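You operate a simulated robot arm through the tools that you are given. There is no shell and no other tool.

You run a simulated robot arm. Do the job below in one go: nothing can be reset, and whatever is moved stays where it is left.

Task
Set the back stop for the 30 mm strip and feed it in.
Fine: free the stop clamp, turn the hand wheel, tighten; strip to guide and stop; don't fold.

Only the result counts: the job must be done as asked and must still hold three seconds after the hand-in. Knocking over, shifting, dropping, spilling or breaking anything else fails it. Flat cloth is picked up by pressing the open fingertips on it (5 to 10 N) and closing them slowly along it; thin cloth reads only 2 to 8 mm in the jaws.

Robot
A 6-joint arm with a two-finger parallel gripper, fixed in place. Base frame: the origin is on the floor under the middle of its stand, x ahead of it, y to its left, z up. Readings come in cm, rad, newtons and seconds.
With the tool pointing down near the work surface it reaches from about 46 to 88 cm from the base axis. Its first joint turns from -2.007 to 2.007 rad. Payload 4.2 kg.
The TCP is the grasp point between the finger pads, 2.3 cm short of the fingertips. In the tool frame z runs along the fingers and y along their closing line. The gripper opens to 9.4 cm. The fingers are 3.8 cm wide and 1 cm thick; the gripper's body (5.4 by 9.6 cm) begins 3.9 cm behind the TCP.
Orientation is that of the tool frame in the base frame, as a unit quaternion [x, y, z, w]. With the fingers straight down and closing along the base's y, the tool's x points along the base's -x, its y along +y and its z along -z.

Tools
- The arm moves only by the tool jog_arm. Its argument "moves" is a list of rows, each a list of 3 entries, a list of its own where there are three numbers: the shift along the base's x, y, z in cm, then the turn, a rotation vector about the base's x, y, z in rad, then the closure in counts, from 0 (fully open) to 255 (shut). In form: [[[tx, ty, tz], [ax, ay, az], hand], ...]. A call has 1 to 20 rows; each row is the pose to reach, as a shift and turn from the pose commanded when the call began. Each row takes 0.2 s and may step no farther than 5 cm and 0.15 rad from the row before; otherwise, or with a gripper value out of range, the whole call is refused. Where a pose cannot be reached the arm comes as near as it can. A force on the tool above 40 N (or 10 N above the force at the start of the call, whichever is more), or a blocked arm, ends the call early, and 0.2 s more pass. The fingers move at their own pace (about 10.8 cm/s each) and stop on an object; they squeeze with about 35 N. The grip force told is the motor's: it shows also when the fingers shut on nothing. Time passes only in rows, and 0.2 s behind the last, so rows that repeat a pose let the fingers close. The reply holds the time, the measured pose of the TCP, the force on the tool along the base axes, the opening and the grip force, in the units named above and with some noise, with the torque about the TCP (base axes, N m) and any sound that the robot's microphone picked up.
- Cameras (640 x 400 px; columns grow to the right, rows downward): "scene" is fixed at [5.02, -49.88, 155.76]; the picture's right is [0.36, -0.93, 0.00], its down [-0.61, -0.24, -0.76] and it looks along [0.71, 0.27, -0.65] (base axes); focal length 342 px, centre (320, 200). "wrist" rides on the gripper at [8.6, 1.6, -7.5] in the tool frame; the picture's right is [-0.18, 0.98, 0.00], its down [-0.58, -0.11, -0.81] and it looks along [-0.79, -0.15, 0.59] (tool axes); focal length 243 px, centre (320, 200). There is no depth. A picture from a camera that has moved, and an enlarged one, comes with that camera's place and axes in the base frame and with its lens.
- camera(camera): a new picture of that camera. It takes no simulated time.
- lift_body(by): slides the trunk up (or, below 0, down) by that many cm; the arm rides with it, the base frame stays. It gives what a move gives, with no picture.
- close_up(camera, box): a new picture of the part [left, top, right, bottom] of that camera's present view, enlarged. It takes no simulated time.
- close_job(): hands the job in; it is judged then, once.

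Places have to be worked out from the pictures, the camera data and where the tool is seen. Open the gripper and draw the arm clear of the work before you hand the job in, unless the task says otherwise.

The tools are called as a command line: name --argument value ..., lists and objects as JSON in quotes. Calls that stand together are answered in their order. jog_arm: Moves the arm, as the interface text tells. Its arguments: {"type":"object","properties":{"moves":{"type":"array","items":{"type":"array"}}},"required":["moves"]} The other tools are called the same way: lift_body (by) moves the trunk up or down; camera (camera) takes a picture; close_up (camera, box) takes an enlarged picture of a part of a camera's view; close_job () hands the job in.

At the start:

```text
time: 0.0
ee_pos: [59.06, -12.14, 117.78]
orientation: [-0.001, 1.0, 0.001, 0.0]
contact_force: [-0.3, 0.3, 0.2]
ft_torque: [0.03, 0.02, 0.0]
width: 9.39
gripper_force: 0.1
trunk travel left (down, up): [-82.5, 16.5]
```

scene: 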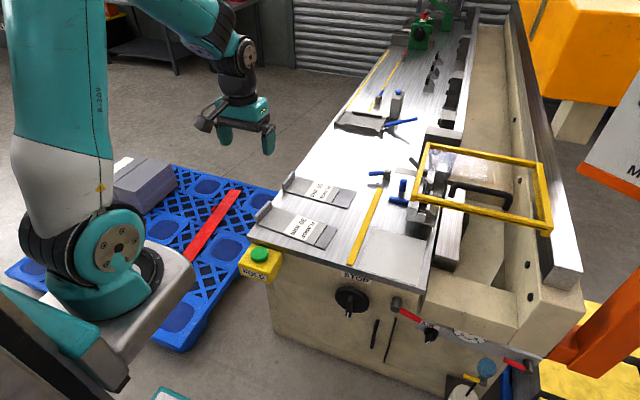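
wrist: 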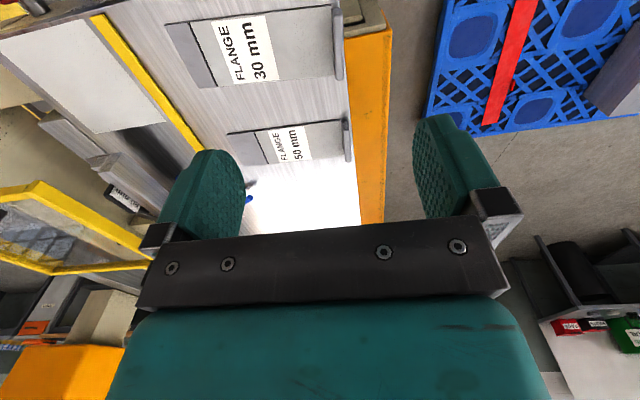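

The start pictures show a press bench with two labelled strips (30 mm and 50 mm), a hand wheel marked STOP, and some levers. I'll enlarge several parts to understand the fixtures before moving.

close_up --camera "scene" --box '[240, 160, 440, 285]'

close_up --camera "scene" --box '[320, 260, 560, 400]'

close_up --camera "scene" --box '[360, 130, 560, 255]'

close_up --camera "scene" --box '[320, 60, 480, 160]'

close_up --camera "wrist" --box '[0, 0, 400, 250]'

```text
3.20 times, centred on (340, 222) of scene
camera zoom: at [5.02, -49.88, 155.76], right [0.36, -0.93, 0.0], down [-0.61, -0.24, -0.76], along [0.71, 0.27, -0.65], focal length 1094 px, centre (256, 128)
```

zoom: 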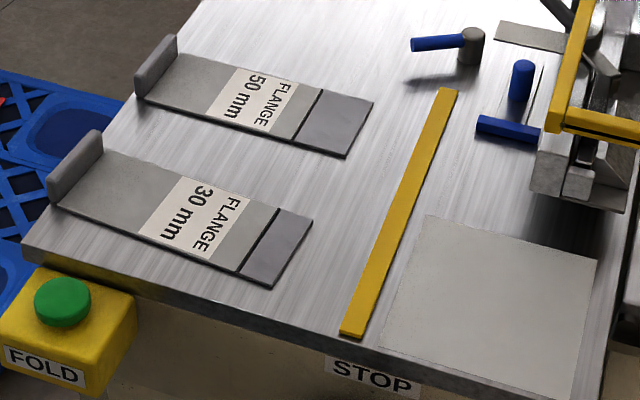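

```text
2.67 times, centred on (440, 330) of scene
camera zoom: at [5.02, -49.88, 155.76], right [0.36, -0.93, 0.0], down [-0.61, -0.24, -0.76], along [0.71, 0.27, -0.65], focal length 912 px, centre (0, -147)
```

zoom: 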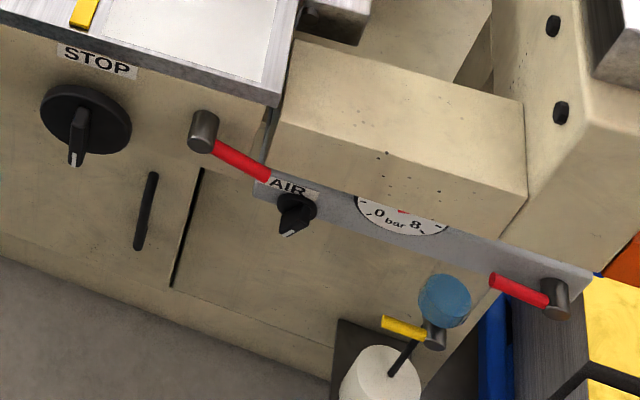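

```text
3.20 times, centred on (460, 192) of scene
camera zoom: at [5.02, -49.88, 155.76], right [0.36, -0.93, 0.0], down [-0.61, -0.24, -0.76], along [0.71, 0.27, -0.65], focal length 1094 px, centre (-128, 224)
```

zoom: 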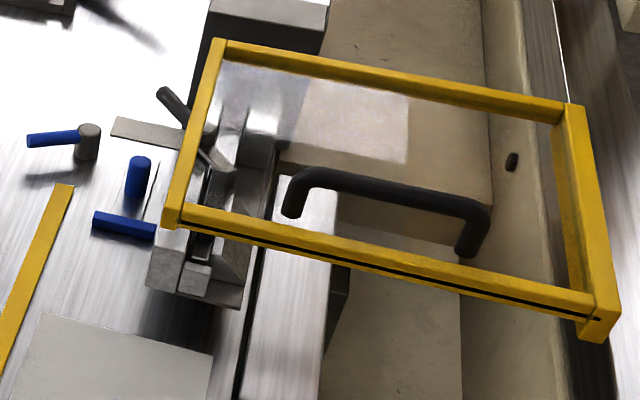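

```text
4.00 times, centred on (400, 110) of scene
camera zoom: at [5.02, -49.88, 155.76], right [0.36, -0.93, 0.0], down [-0.61, -0.24, -0.76], along [0.71, 0.27, -0.65], focal length 1368 px, centre (0, 560)
```

zoom: 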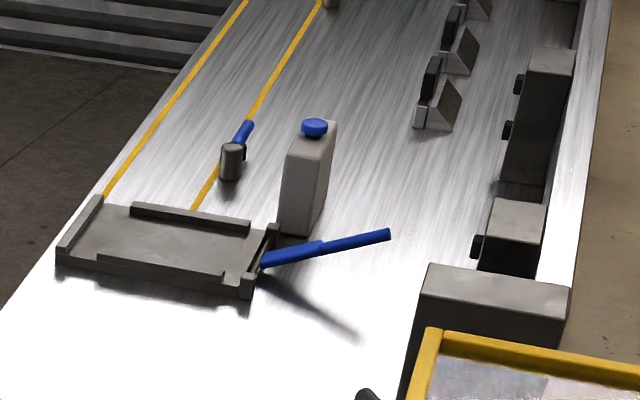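

```text
1.60 times, centred on (200, 125) of wrist
camera zoom: at [50.55, -10.46, 125.35], right [0.18, 0.98, 0.0], down [0.58, -0.11, 0.81], along [0.79, -0.15, -0.59], focal length 388 px, centre (512, 320)
```

zoom: 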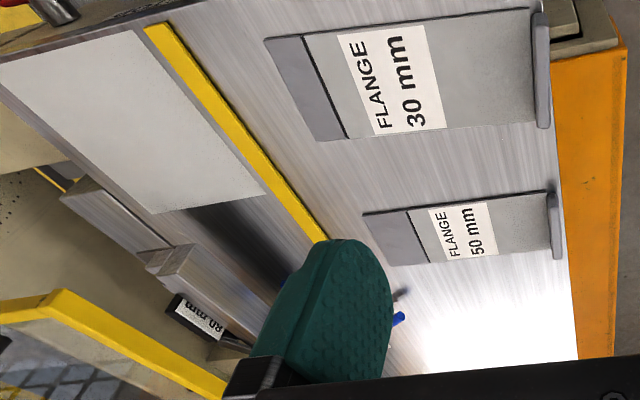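

The table top works out at about z = 90 with its front edge at x ≈ 57, and the strips lie along y. I'll move the arm sideways at its present height to look at the fold jaw, the stop and the readout with the wrist camera.

jog_arm --moves '[[[-1, -4.5, 0], [0, 0, 0], 0], [[-2, -9, 0], [0, 0, 0], 0], [[-3, -13.5, 0], [0, 0, 0], 0], [[-4, -18, 0], [0, 0, 0], 0], [[-5, -22.5, 0], [0, 0, 0], 0], [[-5, -25, 0], [0, 0, 0], 0]]'

camera --camera "wrist"

camera --camera "scene"

```text
time: 1.4
ee_pos: [54.04, -37.3, 117.66]
orientation: [0.001, 1.0, -0.001, -0.001]
contact_force: [0.1, 0.7, 0.8]
ft_torque: [-0.05, 0.03, 0.02]
width: 9.4
gripper_force: 0.2
trunk travel left (down, up): [-82.5, 16.5]
```

```text
taken
camera wrist: at [45.56, -35.59, 125.33], right [0.18, 0.98, 0.0], down [0.58, -0.11, 0.81], along [0.79, -0.15, -0.59], focal length 243 px, centre (320, 200)
```

wrist: 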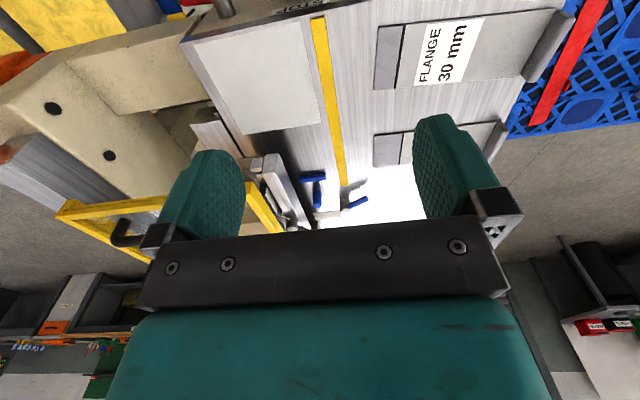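

```text
taken
```

scene: 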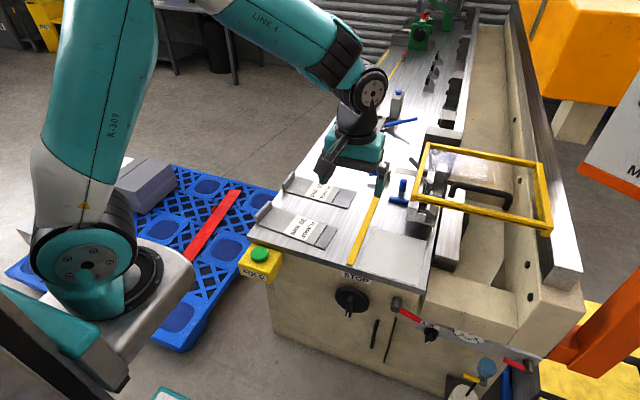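

The horizontal yellow guard frame works out at z ≈ 105, x 68–94, y −49 to −76, clear of my fingers. I shift 10 cm further along −y, so the jaw area shows between the fingers.

jog_arm --moves '[[[-1, -4.5, 0], [0, 0, 0], 0], [[-2, -9, -1], [0, 0, 0], 0], [[-2, -11, -3], [0, 0, 0], 0]]'

camera --camera "wrist"

close_up --camera "wrist" --box '[240, 90, 420, 230]'

close_up --camera "wrist" --box '[180, 0, 400, 140]'

```text
time: 2.2
ee_pos: [51.95, -48.2, 114.76]
orientation: [0.0, 1.0, 0.0, 0.001]
contact_force: [0.2, 0.2, -0.5]
ft_torque: [-0.05, -0.01, 0.03]
width: 9.4
gripper_force: 0.1
trunk travel left (down, up): [-82.5, 16.5]
```

```text
taken
camera wrist: at [43.52, -46.44, 122.33], right [0.18, 0.98, 0.0], down [0.58, -0.11, 0.81], along [0.79, -0.15, -0.59], focal length 243 px, centre (320, 200)
```

wrist: 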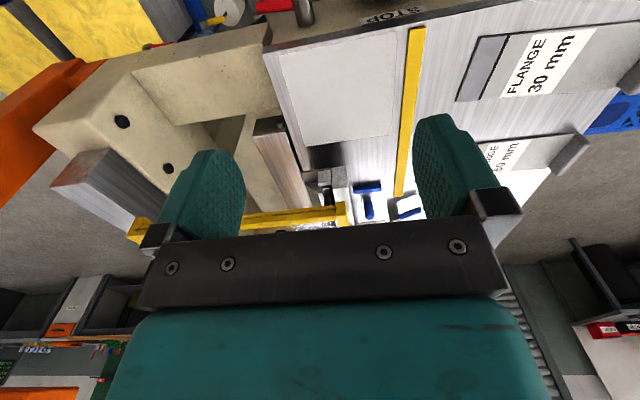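

```text
2.86 times, centred on (330, 160) of wrist
camera zoom: at [43.52, -46.44, 122.33], right [0.18, 0.98, 0.0], down [0.58, -0.11, 0.81], along [0.79, -0.15, -0.59], focal length 693 px, centre (291, 314)
```

zoom: 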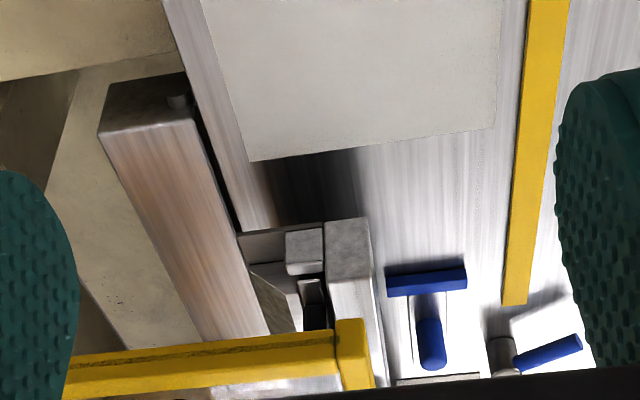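

```text
2.86 times, centred on (290, 70) of wrist
camera zoom: at [43.52, -46.44, 122.33], right [0.18, 0.98, 0.0], down [0.58, -0.11, 0.81], along [0.79, -0.15, -0.59], focal length 693 px, centre (406, 571)
```

zoom: 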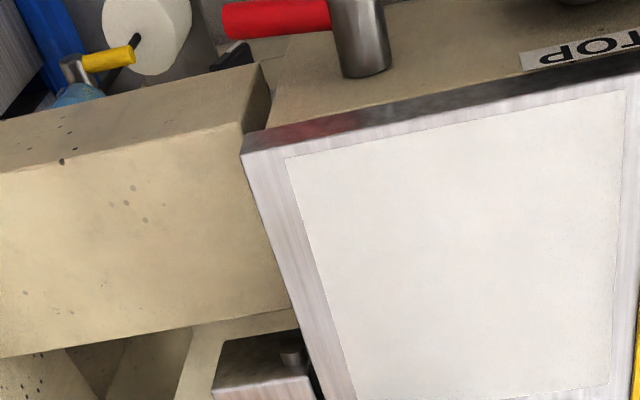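

I want to see the jaw, stop and readout from the operator side (looking along −y), so I move over the table and yaw the tool −90°.

jog_arm --moves '[[[0, 3, 0], [0, 0, -0.143], 0], [[1, 7, 0], [0, 0, -0.286], 0], [[3, 11, 0], [0, 0, -0.428], 0], [[5, 15, 0], [0, 0, -0.571], 0], [[8, 19, 0], [0, 0, -0.714], 0], [[11, 22, 0], [0, 0, -0.857], 0], [[14, 24, 0], [0, 0, -1.0], 0], [[17, 26, 0], [0, 0, -1.142], 0], [[20, 26, 0], [0, 0, -1.285], 0], [[23, 26, 0], [0, 0, -1.428], 0], [[23, 26, 0], [0, 0, -1.571], 0]]'

camera --camera "wrist"

close_up --camera "wrist" --box '[240, 60, 420, 230]'

camera --camera "scene"

```text
time: 4.6
ee_pos: [75.18, -22.24, 114.58]
orientation: [0.709, 0.706, 0.0, 0.0]
contact_force: [-0.5, -0.8, 0.1]
ft_torque: [0.01, 0.01, -0.01]
width: 9.4
gripper_force: 0.0
trunk travel left (down, up): [-82.5, 16.5]
```

```text
taken
camera wrist: at [76.93, -13.51, 122.23], right [0.98, -0.19, 0.0], down [-0.11, -0.58, 0.81], along [-0.15, -0.79, -0.59], focal length 243 px, centre (320, 200)
```

wrist: 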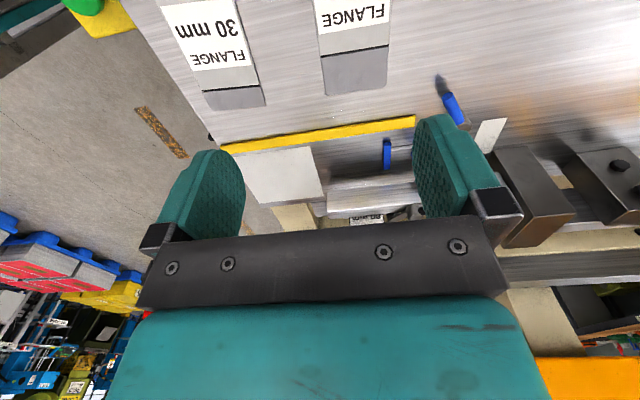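

```text
2.35 times, centred on (330, 145) of wrist
camera zoom: at [76.93, -13.51, 122.23], right [0.98, -0.19, 0.0], down [-0.11, -0.58, 0.81], along [-0.15, -0.79, -0.59], focal length 571 px, centre (296, 329)
```

zoom: 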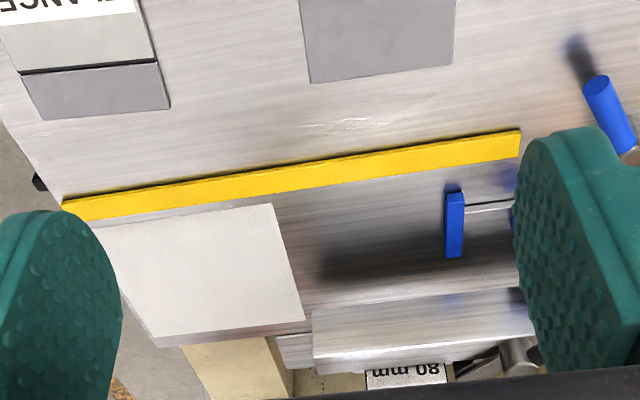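

```text
taken
```

scene: 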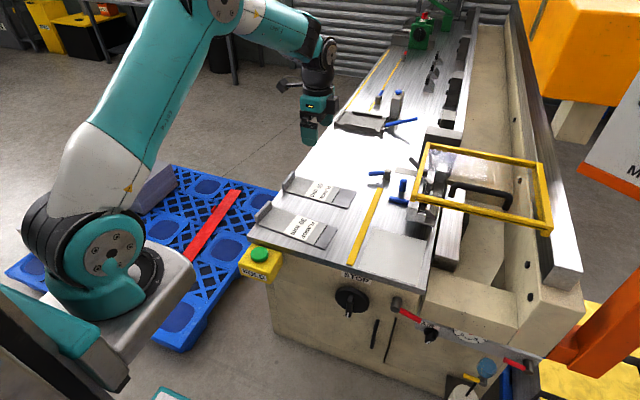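

The "80 mm" plate works out near (78, −51, 99). I move closer along −y to see the jaw and the blue handles between the fingers.

jog_arm --moves '[[[3, -4, 0], [0, 0, 0], 0], [[5, -8, 0], [0, 0, 0], 0], [[6, -11, -1], [0, 0, 0], 0]]'

close_up --camera "wrist" --box '[220, 40, 440, 230]'

camera --camera "wrist"

```text
time: 5.4
ee_pos: [81.19, -33.15, 113.53]
orientation: [0.708, 0.706, 0.0, 0.0]
contact_force: [0.0, -0.5, 0.4]
ft_torque: [-0.05, -0.03, 0.0]
width: 9.39
gripper_force: 0.1
trunk travel left (down, up): [-82.5, 16.5]
```

```text
2.11 times, centred on (330, 135) of wrist
camera zoom: at [82.93, -24.39, 121.21], right [0.98, -0.19, 0.0], down [-0.11, -0.58, 0.81], along [-0.15, -0.79, -0.59], focal length 511 px, centre (299, 337)
```

zoom: 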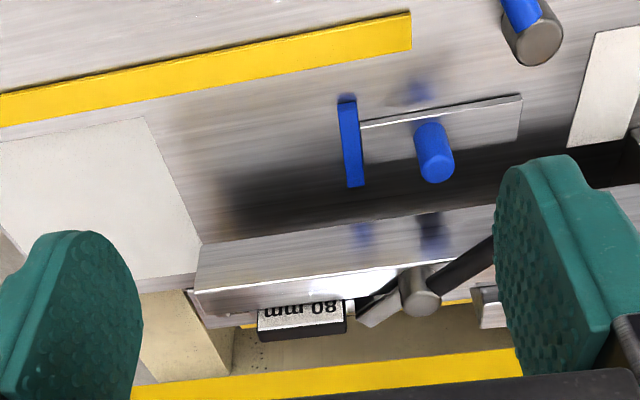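

```text
taken
camera wrist: at [82.93, -24.39, 121.21], right [0.98, -0.19, 0.0], down [-0.11, -0.58, 0.81], along [-0.15, -0.79, -0.59], focal length 243 px, centre (320, 200)
```

wrist: 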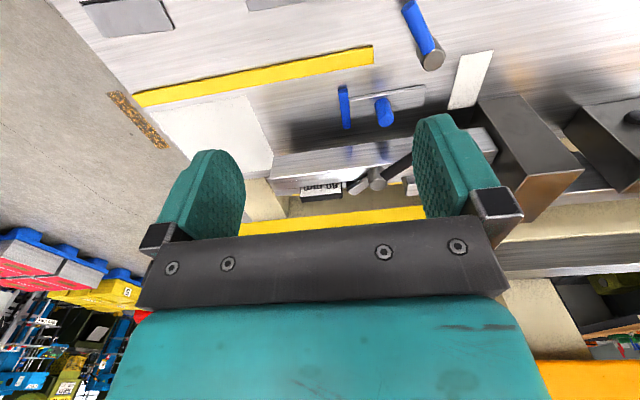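

The beam over the table at y ≈ −50 appears to be the hold-down jaw with an 80 mm tool. I tilt the tool forward and lower it so the wrist camera looks nearly horizontally under the beam.

jog_arm --moves '[[[-1, 2, -1], [-0.15, 0, 0], 0], [[-2, 4, -3], [-0.3, 0, 0], 0], [[-3, 4, -6], [-0.4, 0, 0], 0], [[-4, 4, -9], [-0.5, 0, 0], 0], [[-4, 4, -11], [-0.5, 0, 0], 0]]'

camera --camera "wrist"

close_up --camera "wrist" --box '[220, 60, 440, 230]'

camera --camera "scene"

```text
time: 6.6
ee_pos: [76.91, -29.13, 102.66]
orientation: [0.686, 0.684, -0.175, 0.175]
contact_force: [-1.1, -0.6, 0.7]
ft_torque: [-0.01, 0.02, -0.08]
width: 9.41
gripper_force: 0.1
trunk travel left (down, up): [-82.5, 16.5]
```

```text
taken
camera wrist: at [78.69, -17.91, 105.19], right [0.98, -0.16, 0.09], down [-0.11, -0.12, 0.99], along [-0.15, -0.98, -0.14], focal length 243 px, centre (320, 200)
```

wrist: 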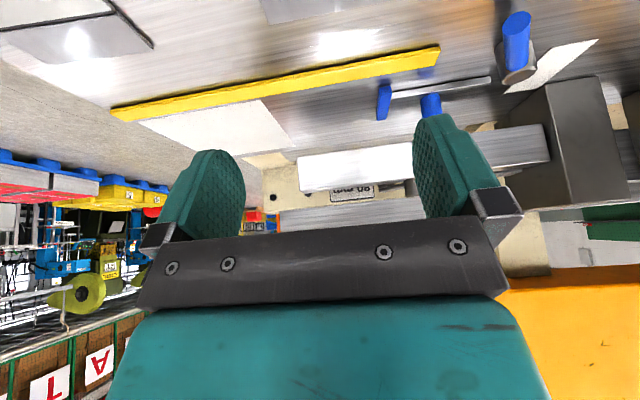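

```text
2.35 times, centred on (330, 145) of wrist
camera zoom: at [78.69, -17.91, 105.19], right [0.98, -0.16, 0.09], down [-0.11, -0.12, 0.99], along [-0.15, -0.98, -0.14], focal length 571 px, centre (296, 329)
```

zoom: 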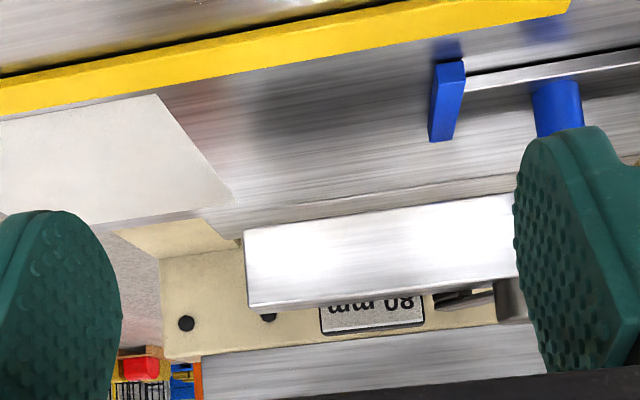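

```text
taken
```

scene: 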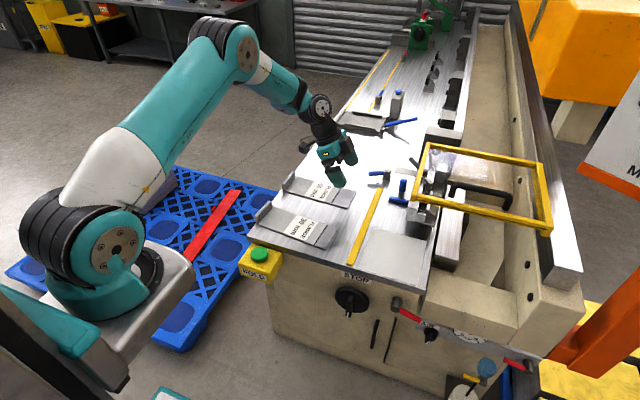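

I take tighter enlargements from the fixed camera of the jaw, blue parts, the front controls and the yellow bar to understand which part is the guide, stop and clamp.

close_up --camera "scene" --box '[370, 150, 470, 230]'

close_up --camera "scene" --box '[320, 260, 430, 350]'

close_up --camera "scene" --box '[420, 300, 560, 400]'

close_up --camera "scene" --box '[340, 170, 440, 270]'

```text
5.00 times, centred on (420, 190) of scene
camera zoom: at [5.02, -49.88, 155.76], right [0.36, -0.93, 0.0], down [-0.61, -0.24, -0.76], along [0.71, 0.27, -0.65], focal length 1710 px, centre (-180, 250)
```

zoom: 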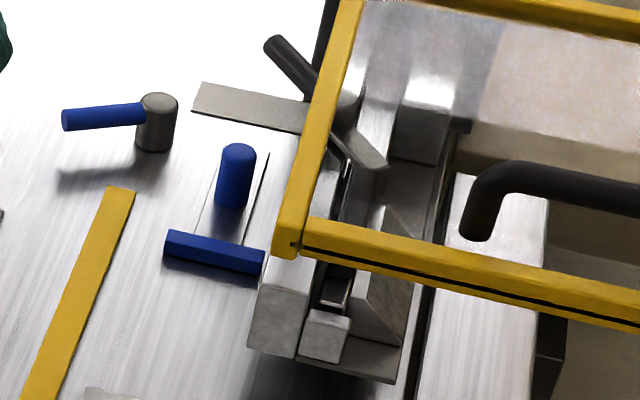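

```text
4.44 times, centred on (375, 305) of scene
camera zoom: at [5.02, -49.88, 155.76], right [0.36, -0.93, 0.0], down [-0.61, -0.24, -0.76], along [0.71, 0.27, -0.65], focal length 1520 px, centre (76, -267)
```

zoom: 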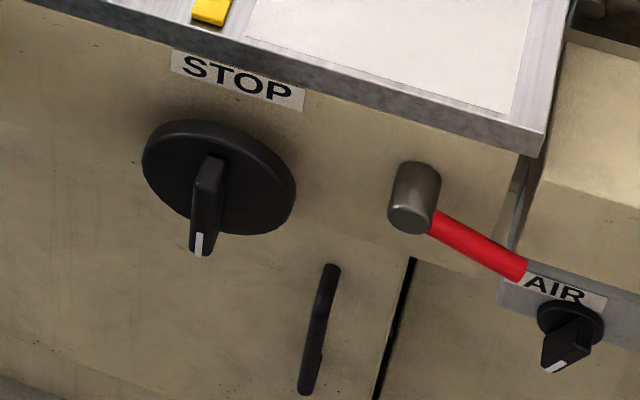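

```text
4.00 times, centred on (490, 350) of scene
camera zoom: at [5.02, -49.88, 155.76], right [0.36, -0.93, 0.0], down [-0.61, -0.24, -0.76], along [0.71, 0.27, -0.65], focal length 1368 px, centre (-360, -400)
```

zoom: 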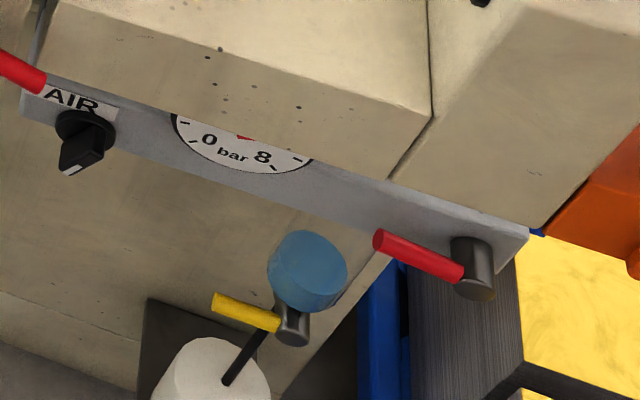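

```text
4.00 times, centred on (390, 220) of scene
camera zoom: at [5.02, -49.88, 155.76], right [0.36, -0.93, 0.0], down [-0.61, -0.24, -0.76], along [0.71, 0.27, -0.65], focal length 1368 px, centre (40, 120)
```

zoom: 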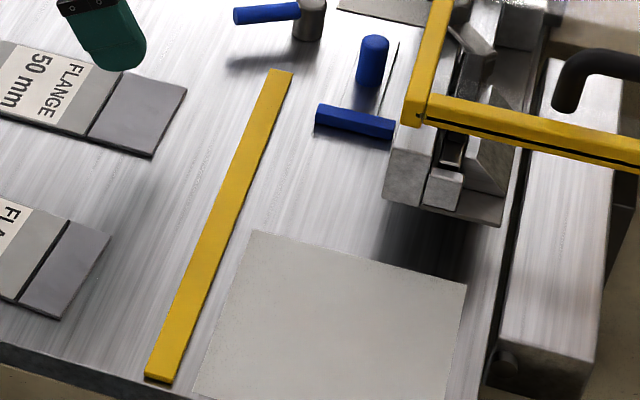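

The blue T-shaped piece (bar at x ≈ 83, y −42 to −47) with a slide along x could be the stop, with the yellow bar (y ≈ −38) as guide. I need a profile view from the front (looking along +x), so I raise, untilt and yaw back.

jog_arm --moves '[[[0, 0, 3], [0.1, 0, 0], 0], [[-2, 0, 6], [0.2, 0, 0], 0], [[-5, -1, 9], [0.3, 0, 0], 0], [[-8, -2, 11], [0.4, 0, 0], 0], [[-12, -4, 12], [0.5, 0, 0], 0], [[-16, -6, 12], [0.5, 0, 0], 0]]'

jog_arm --moves '[[[-1, -1, 0], [0, 0, 0.143], 0], [[-2, -2, 0], [0, 0, 0.286], 0], [[-3, -3, 0], [0, 0, 0.428], 0], [[-5, -4, 0], [0, 0, 0.571], 0], [[-7, -5, 0], [0, 0, 0.714], 0], [[-9, -6, 0], [0, 0, 0.857], 0], [[-10, -7, 0], [0, 0, 1.0], 0], [[-11, -8, 0], [0, 0, 1.142], 0], [[-12, -9, 0], [0, 0, 1.285], 0], [[-12, -10, 0], [0, 0, 1.428], 0], [[-12, -11, 0], [0, 0, 1.571], 0]]'

jog_arm --moves '[[[0, 0, -3], [0, -0.12, 0], 0], [[0, 0, -6], [0, -0.24, 0], 0], [[0, 0, -9], [0, -0.36, 0], 0], [[0, 0, -12], [0, -0.48, 0], 0], [[0, 0, -15], [0, -0.5, 0], 0]]'

camera --camera "wrist"

close_up --camera "wrist" --box '[220, 60, 440, 230]'

```text
time: 8.0
ee_pos: [61.13, -35.0, 114.62]
orientation: [0.708, 0.707, 0.0, -0.001]
contact_force: [0.7, 0.2, -0.1]
ft_torque: [-0.04, 0.05, 0.02]
width: 9.41
gripper_force: 0.1
trunk travel left (down, up): [-82.5, 16.5]
```

```text
time: 10.4
ee_pos: [49.05, -46.27, 114.84]
orientation: [-0.001, 1.0, 0.0, 0.0]
contact_force: [-0.1, -0.6, 0.1]
ft_torque: [-0.02, 0.0, -0.04]
width: 9.41
gripper_force: 0.0
trunk travel left (down, up): [-82.5, 16.5]
```

```text
time: 11.6
ee_pos: [48.96, -46.07, 99.81]
orientation: [0.001, 0.969, 0.0, 0.249]
contact_force: [0.9, -0.3, 0.2]
ft_torque: [0.01, 0.02, -0.02]
width: 9.39
gripper_force: 0.0
trunk travel left (down, up): [-82.5, 16.5]
```

```text
taken
camera wrist: at [38.01, -44.4, 102.36], right [0.16, 0.98, 0.09], down [0.12, -0.11, 0.99], along [0.98, -0.15, -0.14], focal length 243 px, centre (320, 200)
```

wrist: 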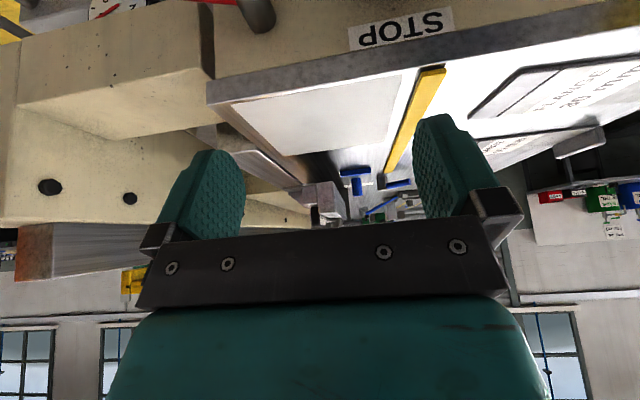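

```text
2.35 times, centred on (330, 145) of wrist
camera zoom: at [38.01, -44.4, 102.36], right [0.16, 0.98, 0.09], down [0.12, -0.11, 0.99], along [0.98, -0.15, -0.14], focal length 571 px, centre (296, 329)
```

zoom: 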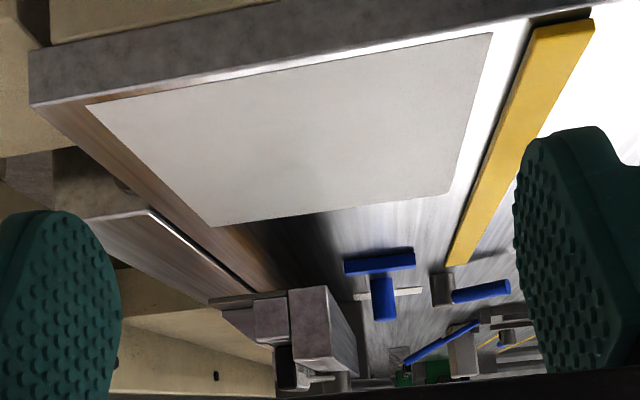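

The profile is now visible: the jaw overhangs the table to the −y side, the blue T stands in front of it. I move 11 cm closer along +x for a better look.

jog_arm --moves '[[[4, 0, 0], [0, 0, 0], 0], [[8, -0.5, 0], [0, 0, 0], 0], [[11, -1, 0], [0, 0, 0], 0]]'

close_up --camera "wrist" --box '[220, 60, 440, 230]'

close_up --camera "wrist" --box '[250, 130, 370, 225]'

camera --camera "scene"

```text
time: 12.4
ee_pos: [59.89, -47.21, 99.71]
orientation: [0.001, 0.969, -0.001, 0.247]
contact_force: [0.0, 0.6, -0.1]
ft_torque: [0.01, 0.02, 0.0]
width: 9.38
gripper_force: 0.1
trunk travel left (down, up): [-82.5, 16.5]
```

```text
2.35 times, centred on (330, 145) of wrist
camera zoom: at [48.81, -45.4, 102.24], right [0.16, 0.98, 0.09], down [0.12, -0.11, 0.99], along [0.98, -0.15, -0.14], focal length 571 px, centre (296, 329)
```

zoom: 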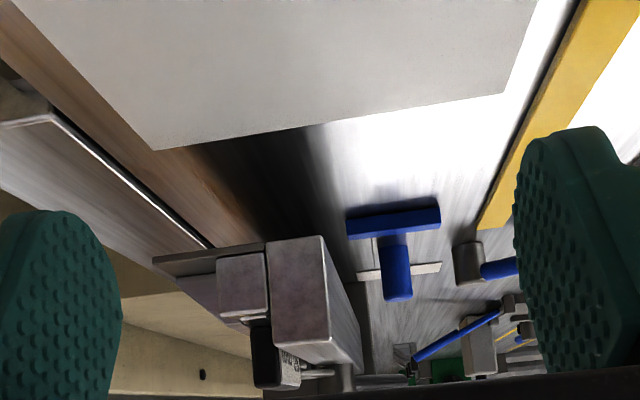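

```text
4.21 times, centred on (310, 178) of wrist
camera zoom: at [48.81, -45.4, 102.24], right [0.16, 0.98, 0.09], down [0.12, -0.11, 0.99], along [0.98, -0.15, -0.14], focal length 1022 px, centre (362, 295)
```

zoom: 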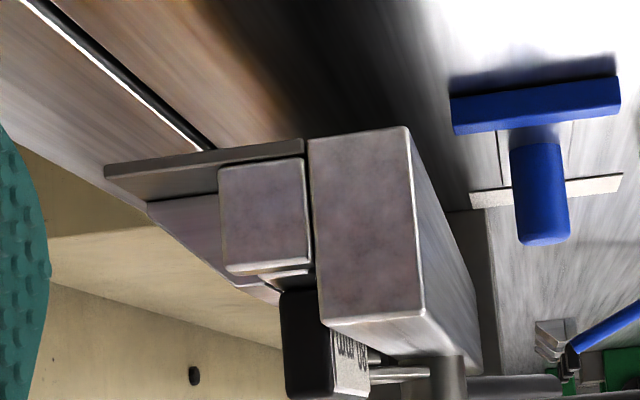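

```text
taken
```

scene: 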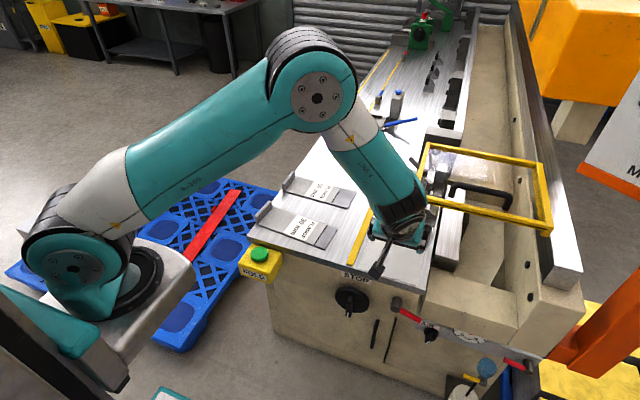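

The jaw hangs over the table edge at y ≈ −55 where the folding apron begins, so the fold line runs along x. I want an accurate top-down view for measuring, so I raise, untilt, yaw +90° and tilt so the camera looks straight down.

jog_arm --moves '[[[-1, 0, 3], [0, 0.1, 0], 0], [[-1, 1, 6], [0, 0.2, 0], 0], [[0, 3, 9], [0, 0.3, 0], 0], [[0, 5, 12], [0, 0.4, 0], 0], [[0, 8, 15], [0, 0.5, 0], 0], [[0, 10, 16], [0, 0.5, 0], 0]]'

jog_arm --moves '[[[1, 0.5, 0], [0, 0, 0.143], 0], [[2, 1, 0], [0, 0, 0.286], 0], [[3, 1.5, 0], [0, 0, 0.428], 0], [[4, 2, 0], [0, 0, 0.571], 0], [[5, 2.5, 0], [0, 0, 0.714], 0], [[6, 3, 0], [0, 0, 0.857], 0], [[7, 3.5, 0], [0, 0, 1.0], 0], [[8, 4, 0], [0, 0, 1.142], 0], [[9, 4.5, 0], [0, 0, 1.285], 0], [[11, 5, 0], [0, 0, 1.428], 0], [[13, 6, 0], [0, 0, 1.571], 0]]'

camera --camera "wrist"

```text
time: 13.8
ee_pos: [60.04, -37.14, 115.69]
orientation: [0.002, 1.0, 0.001, -0.001]
contact_force: [0.5, -0.1, 0.1]
ft_torque: [0.02, 0.02, 0.0]
width: 9.39
gripper_force: 0.1
trunk travel left (down, up): [-82.5, 16.5]
```

```text
time: 16.2
ee_pos: [72.89, -31.03, 115.74]
orientation: [0.708, -0.706, 0.0, 0.001]
contact_force: [-0.6, -0.3, -0.5]
ft_torque: [0.03, 0.0, -0.01]
width: 9.37
gripper_force: 0.0
trunk travel left (down, up): [-82.5, 16.5]
```

```text
taken
camera wrist: at [71.42, -39.6, 123.42], right [-0.98, 0.18, 0.0], down [0.11, 0.58, 0.81], along [0.15, 0.79, -0.59], focal length 243 px, centre (320, 200)
```

wrist: 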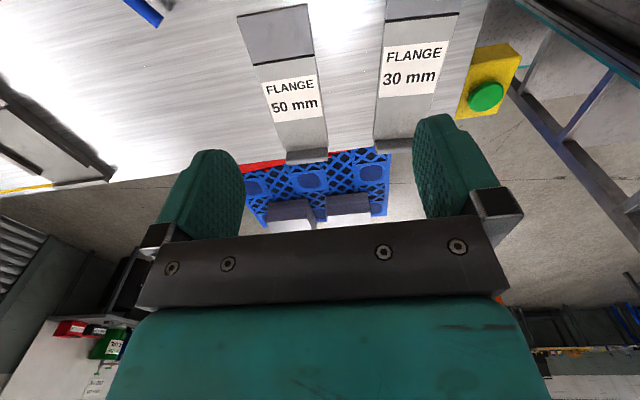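

The yaw worked. Now I tilt so the camera looks straight down over the guide, stop and jaw.

jog_arm --moves '[[[0, 0, 0], [-0.14, 0, 0], 0], [[0, 0, 0], [-0.28, 0, 0], 0], [[0, 0, 0], [-0.42, 0, 0], 0], [[0, 0, 0], [-0.56, 0, 0], 0], [[0, -1, 0], [-0.7, 0, 0], 0], [[0, -2, 0], [-0.84, 0, 0], 0], [[0, -3, 0], [-0.93, 0, 0], 0]]'

camera --camera "wrist"

close_up --camera "wrist" --box '[160, 0, 480, 200]'

```text
time: 17.8
ee_pos: [73.0, -34.28, 115.81]
orientation: [0.632, -0.632, 0.318, 0.317]
contact_force: [-0.3, -0.6, 0.2]
ft_torque: [0.02, 0.0, 0.03]
width: 9.39
gripper_force: 0.1
trunk travel left (down, up): [-82.5, 16.5]
```

```text
taken
camera wrist: at [71.52, -33.29, 127.34], right [-0.98, 0.11, -0.15], down [0.11, 0.99, 0.01], along [0.15, 0.0, -0.99], focal length 243 px, centre (320, 200)
```

wrist: 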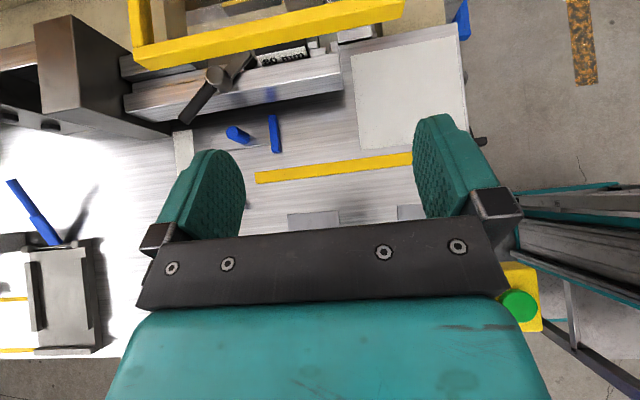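

```text
2.00 times, centred on (320, 100) of wrist
camera zoom: at [71.52, -33.29, 127.34], right [-0.98, 0.11, -0.15], down [0.11, 0.99, 0.01], along [0.15, 0.0, -0.99], focal length 485 px, centre (320, 400)
```

zoom: 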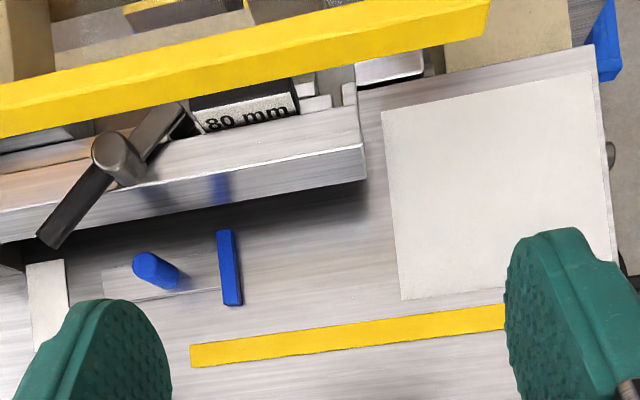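

From above: yellow bar y −37 to −38.7 (x up to 87), blue bar x 82.1–83.3 (y −41.3 to −46.9), jaw from y −47.3 to −55, table edge y ≈ −56. I still need to see what is behind the jaw and how things are mounted, so I untilt, yaw back and look along +x at the −y side.

jog_arm --moves '[[[0, 0, 0], [0.14, 0, 0], 0], [[-1, 0, 0], [0.28, 0, 0], 0], [[-3, 0, 0], [0.42, 0, 0], 0], [[-6, 0, 0], [0.56, 0, 0], 0], [[-9, -1, 0], [0.7, 0, 0], 0], [[-12, -2, 0], [0.84, 0, 0], 0], [[-14, -2, 0], [0.93, 0, 0], 0]]'

jog_arm --moves '[[[-1, -1, 0], [0, 0, -0.143], 0], [[-2, -3, 0], [0, 0, -0.286], 0], [[-3, -5, 0], [0, 0, -0.428], 0], [[-4, -7, 0], [0, 0, -0.571], 0], [[-5, -9, 0], [0, 0, -0.714], 0], [[-6, -11, 0], [0, 0, -0.857], 0], [[-7, -13, 0], [0, 0, -1.0], 0], [[-7, -16, 0], [0, 0, -1.142], 0], [[-7, -19, 0], [0, 0, -1.285], 0], [[-7, -22, 0], [0, 0, -1.428], 0], [[-7, -25, 0], [0, 0, -1.571], 0]]'

jog_arm --moves '[[[0, 0, -1], [0, -0.1, 0], 0], [[0, 0, -3], [0, -0.2, 0], 0], [[0, 0, -5], [0, -0.3, 0], 0], [[0, 0, -7], [0, -0.3, 0], 0]]'

camera --camera "wrist"

close_up --camera "wrist" --box '[230, 60, 430, 230]'

```text
time: 19.4
ee_pos: [59.19, -36.33, 115.69]
orientation: [-0.707, 0.707, 0.001, 0.002]
contact_force: [0.0, 0.3, -0.7]
ft_torque: [-0.01, 0.02, 0.0]
width: 9.42
gripper_force: 0.0
trunk travel left (down, up): [-82.5, 16.5]
```

```text
time: 21.8
ee_pos: [52.12, -61.18, 115.86]
orientation: [0.001, 1.0, 0.0, 0.001]
contact_force: [0.2, -0.2, -0.3]
ft_torque: [-0.03, 0.01, 0.0]
width: 9.4
gripper_force: 0.1
trunk travel left (down, up): [-82.5, 16.5]
```

```text
time: 22.8
ee_pos: [52.12, -61.21, 108.83]
orientation: [0.0, 0.989, 0.0, 0.149]
contact_force: [-0.3, -0.2, 0.2]
ft_torque: [-0.01, -0.01, 0.03]
width: 9.39
gripper_force: 0.2
trunk travel left (down, up): [-82.5, 16.5]
```

```text
taken
camera wrist: at [41.77, -59.44, 113.53], right [0.18, 0.98, 0.06], down [0.32, -0.11, 0.94], along [0.93, -0.15, -0.33], focal length 243 px, centre (320, 200)
```

wrist: 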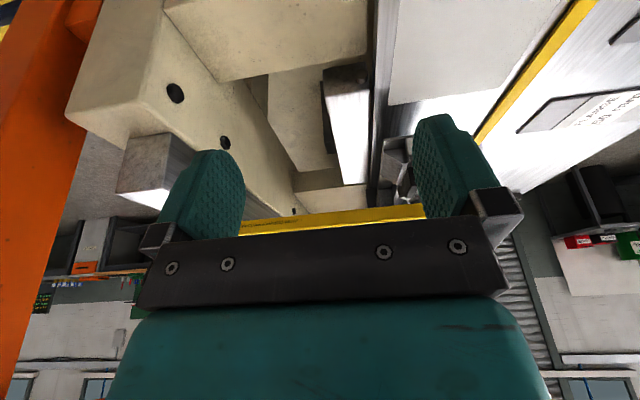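

```text
2.35 times, centred on (330, 145) of wrist
camera zoom: at [41.77, -59.44, 113.53], right [0.18, 0.98, 0.06], down [0.32, -0.11, 0.94], along [0.93, -0.15, -0.33], focal length 571 px, centre (296, 329)
```

zoom: 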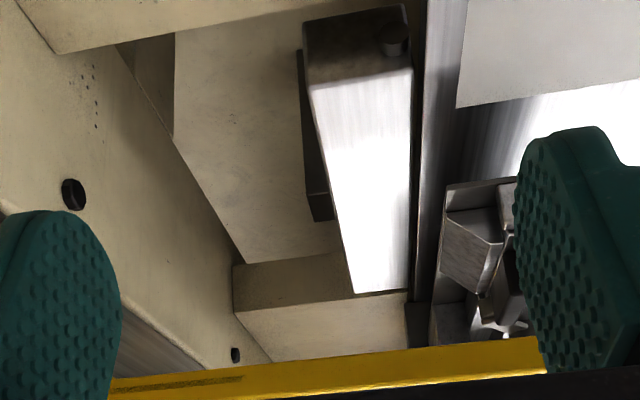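

Behind the jaw there is only the folding apron, no stop. The "80 mm" tag spans x 75–81, centred where an 80 mm strip would lie against the blue bar, so I take the blue bar as side guide; now I look at the front panel controls (wheel and levers).

jog_arm --moves '[[[-3, 2, 0], [0, -0.05, 0], 0], [[-6, 5, -2], [0, -0.1, 0], 0], [[-7, 8, -6], [0, -0.15, 0], 0], [[-7, 11, -10], [0, -0.2, 0], 0], [[-7, 13, -14], [0, -0.2, 0], 0], [[-7, 14, -18], [0, -0.2, 0], 0]]'

camera --camera "wrist"

close_up --camera "wrist" --box '[120, 0, 480, 130]'

camera --camera "scene"

```text
refused: row 3 steps farther than a row can; nothing moved
```

```text
taken
camera wrist: at [41.77, -59.44, 113.53], right [0.18, 0.98, 0.06], down [0.32, -0.11, 0.94], along [0.93, -0.15, -0.33], focal length 243 px, centre (320, 200)
```

wrist: 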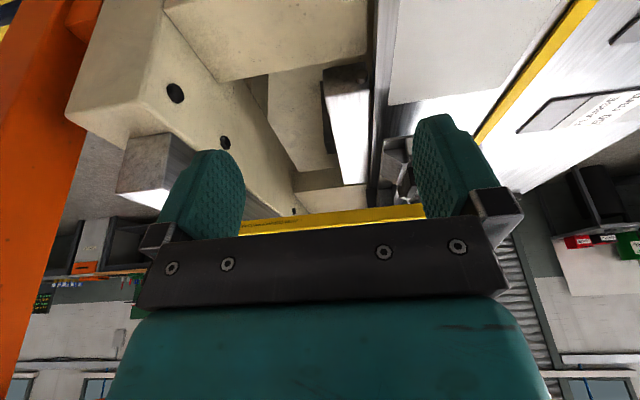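

```text
1.78 times, centred on (300, 65) of wrist
camera zoom: at [41.77, -59.44, 113.53], right [0.18, 0.98, 0.06], down [0.32, -0.11, 0.94], along [0.93, -0.15, -0.33], focal length 431 px, centre (356, 440)
```

zoom: 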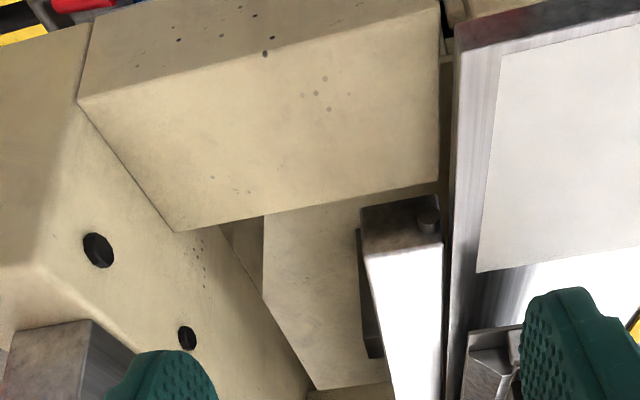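

```text
taken
```

scene: 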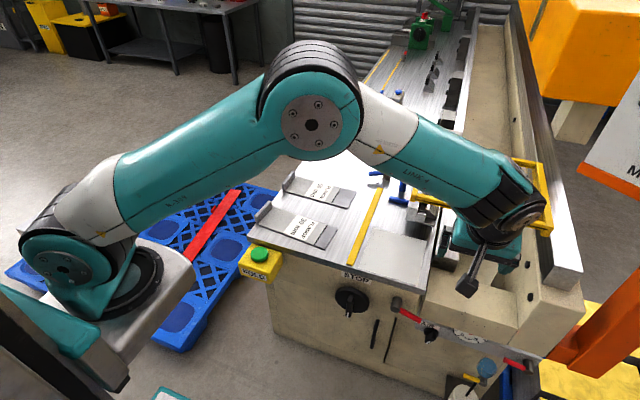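

The call was refused because row 3 stepped too far, so nothing moved. I resend it with shorter steps.

jog_arm --moves '[[[-3, 2, 0], [0, -0.05, 0], 0], [[-6, 5, -1], [0, -0.1, 0], 0], [[-7, 8, -4], [0, -0.15, 0], 0], [[-7, 10, -8], [0, -0.2, 0], 0], [[-7, 12, -12], [0, -0.2, 0], 0], [[-7, 13, -16], [0, -0.2, 0], 0], [[-7, 14, -18], [0, -0.2, 0], 0]]'

camera --camera "wrist"

close_up --camera "wrist" --box '[120, 0, 480, 130]'

camera --camera "scene"

```text
time: 24.4
ee_pos: [45.05, -47.27, 90.67]
orientation: [-0.001, 0.969, 0.0, 0.248]
contact_force: [0.1, 0.0, -0.1]
ft_torque: [-0.03, -0.02, -0.01]
width: 9.42
gripper_force: 0.1
trunk travel left (down, up): [-82.5, 16.5]
```

```text
taken
camera wrist: at [34.0, -45.49, 93.23], right [0.16, 0.98, 0.09], down [0.12, -0.11, 0.99], along [0.98, -0.15, -0.14], focal length 243 px, centre (320, 200)
```

wrist: 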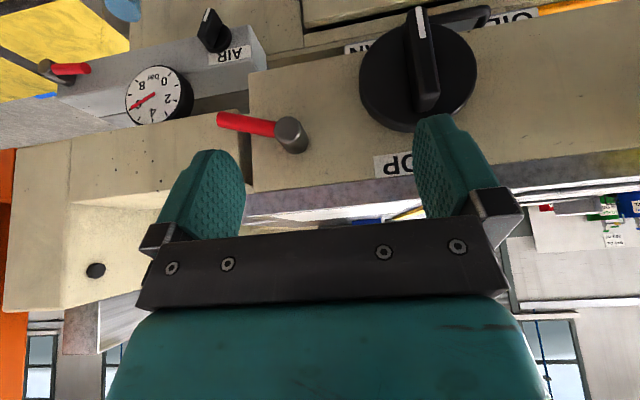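

```text
1.78 times, centred on (300, 65) of wrist
camera zoom: at [34.0, -45.49, 93.23], right [0.16, 0.98, 0.09], down [0.12, -0.11, 0.99], along [0.98, -0.15, -0.14], focal length 431 px, centre (356, 440)
```

zoom: 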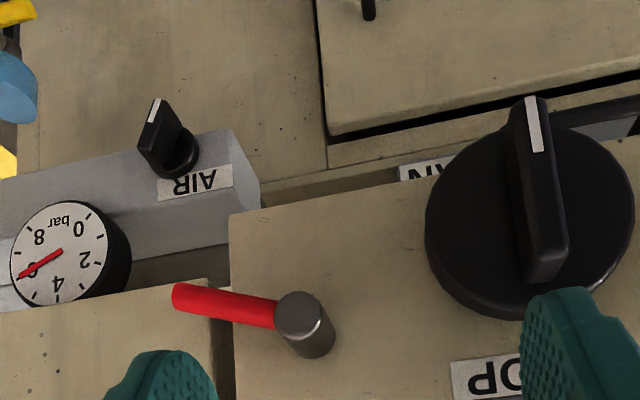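

```text
taken
```

scene: 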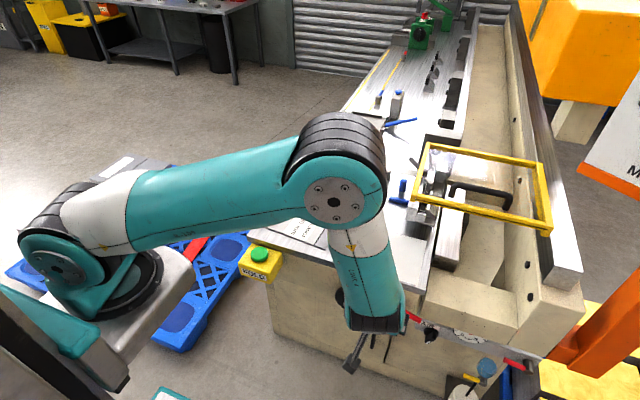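

The front shows the black disc hand wheel with a bar grip and white pointer, the red lever on a post, AIR knob and gauge. I go lower and centre on the wheel to read other labels and any graduations.

jog_arm --moves '[[[-1, 1, -4], [0, 0, 0], 0], [[-2, 2, -8], [0, 0, 0], 0], [[-2, 3, -12], [0, 0, 0], 0], [[-2, 3, -15], [0, 0, 0], 0]]'

camera --camera "wrist"

close_up --camera "wrist" --box '[220, 0, 520, 230]'

close_up --camera "wrist" --box '[0, 0, 260, 200]'

```text
time: 25.4
ee_pos: [42.98, -44.27, 75.65]
orientation: [0.0, 0.969, 0.0, 0.248]
contact_force: [-0.2, -0.1, 0.4]
ft_torque: [0.0, -0.02, 0.0]
width: 9.39
gripper_force: 0.0
trunk travel left (down, up): [-82.5, 16.5]
```

```text
taken
camera wrist: at [31.89, -42.47, 78.18], right [0.16, 0.98, 0.09], down [0.12, -0.11, 0.99], along [0.98, -0.15, -0.14], focal length 243 px, centre (320, 200)
```

wrist: 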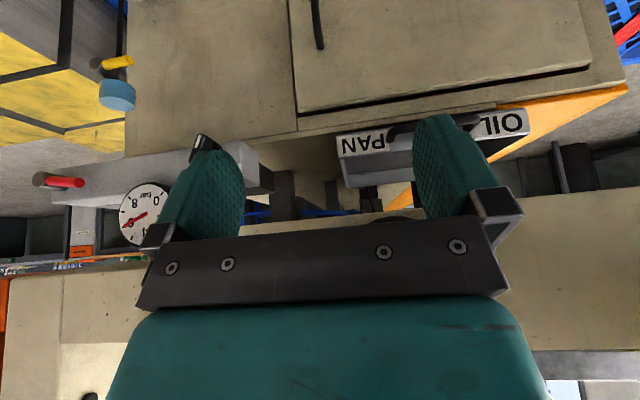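

```text
1.74 times, centred on (370, 115) of wrist
camera zoom: at [31.89, -42.47, 78.18], right [0.16, 0.98, 0.09], down [0.12, -0.11, 0.99], along [0.98, -0.15, -0.14], focal length 422 px, centre (233, 348)
```

zoom: 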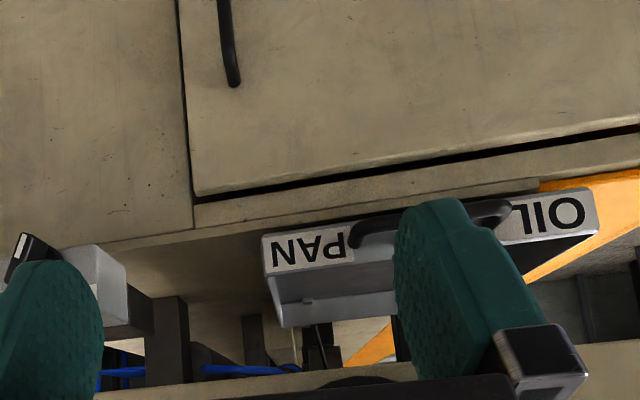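

```text
2.00 times, centred on (130, 100) of wrist
camera zoom: at [31.89, -42.47, 78.18], right [0.16, 0.98, 0.09], down [0.12, -0.11, 0.99], along [0.98, -0.15, -0.14], focal length 485 px, centre (700, 400)
```

zoom: 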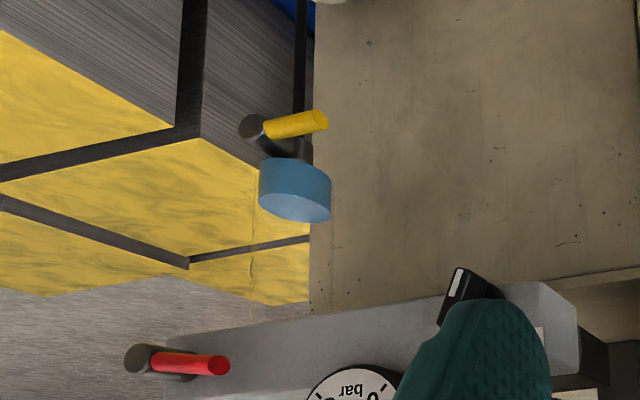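

No scale around the wheel so far; the lower items are an oil pan and drain. Next I look closely at the yellow bar, the blue T and the blue lever on the table, so I go back up and over the table.

jog_arm --moves '[[[0, 0, 5], [0, 0, 0], 0], [[0, 0, 10], [0, 0, 0], 0], [[0, 0, 15], [0, 0.05, 0], 0], [[0, 0, 20], [0, 0.15, 0], 0], [[0, 0, 25], [0, 0.25, 0], 0], [[0, 1, 29], [0, 0.35, 0], 0], [[3, 2, 32], [0, 0.45, 0], 0], [[7, 3, 33], [0, 0.5, 0], 0], [[11, 4, 33], [0, 0.5, 0], 0], [[15, 5, 33], [0, 0.5, 0], 0], [[19, 6, 33], [0, 0.5, 0], 0], [[23, 6, 32], [0, 0.5, 0], 0], [[27, 6, 31], [0, 0.5, 0], 0]]'

camera --camera "wrist"

close_up --camera "wrist" --box '[230, 90, 430, 230]'

```text
time: 28.2
ee_pos: [70.1, -38.09, 106.84]
orientation: [0.001, 1.0, 0.0, 0.001]
contact_force: [-0.8, 0.9, 0.1]
ft_torque: [-0.02, -0.05, 0.0]
width: 9.41
gripper_force: 0.0
trunk travel left (down, up): [-82.5, 16.5]
```

```text
taken
camera wrist: at [61.63, -36.33, 114.47], right [0.19, 0.98, 0.0], down [0.58, -0.11, 0.81], along [0.79, -0.15, -0.59], focal length 243 px, centre (320, 200)
```

wrist: 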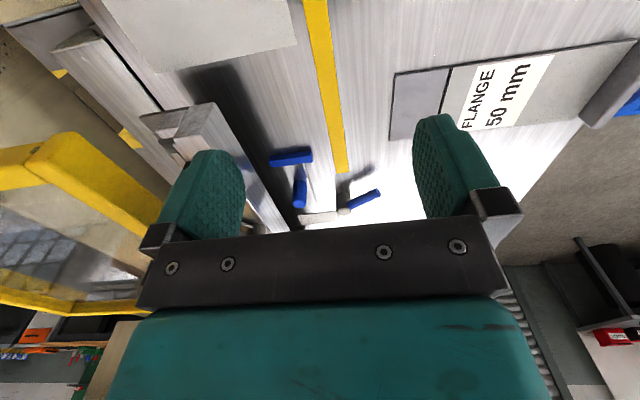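

```text
2.86 times, centred on (330, 160) of wrist
camera zoom: at [61.63, -36.33, 114.47], right [0.19, 0.98, 0.0], down [0.58, -0.11, 0.81], along [0.79, -0.15, -0.59], focal length 693 px, centre (291, 314)
```

zoom: 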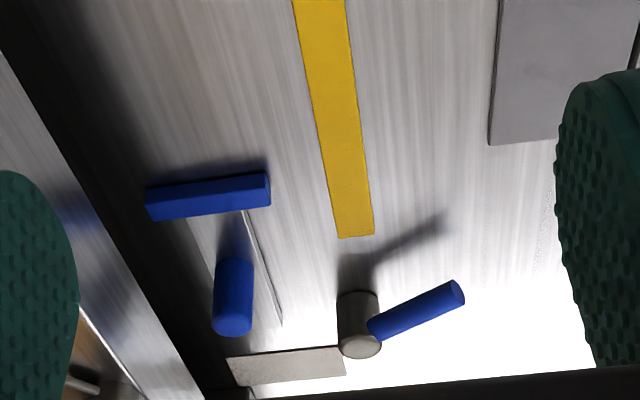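

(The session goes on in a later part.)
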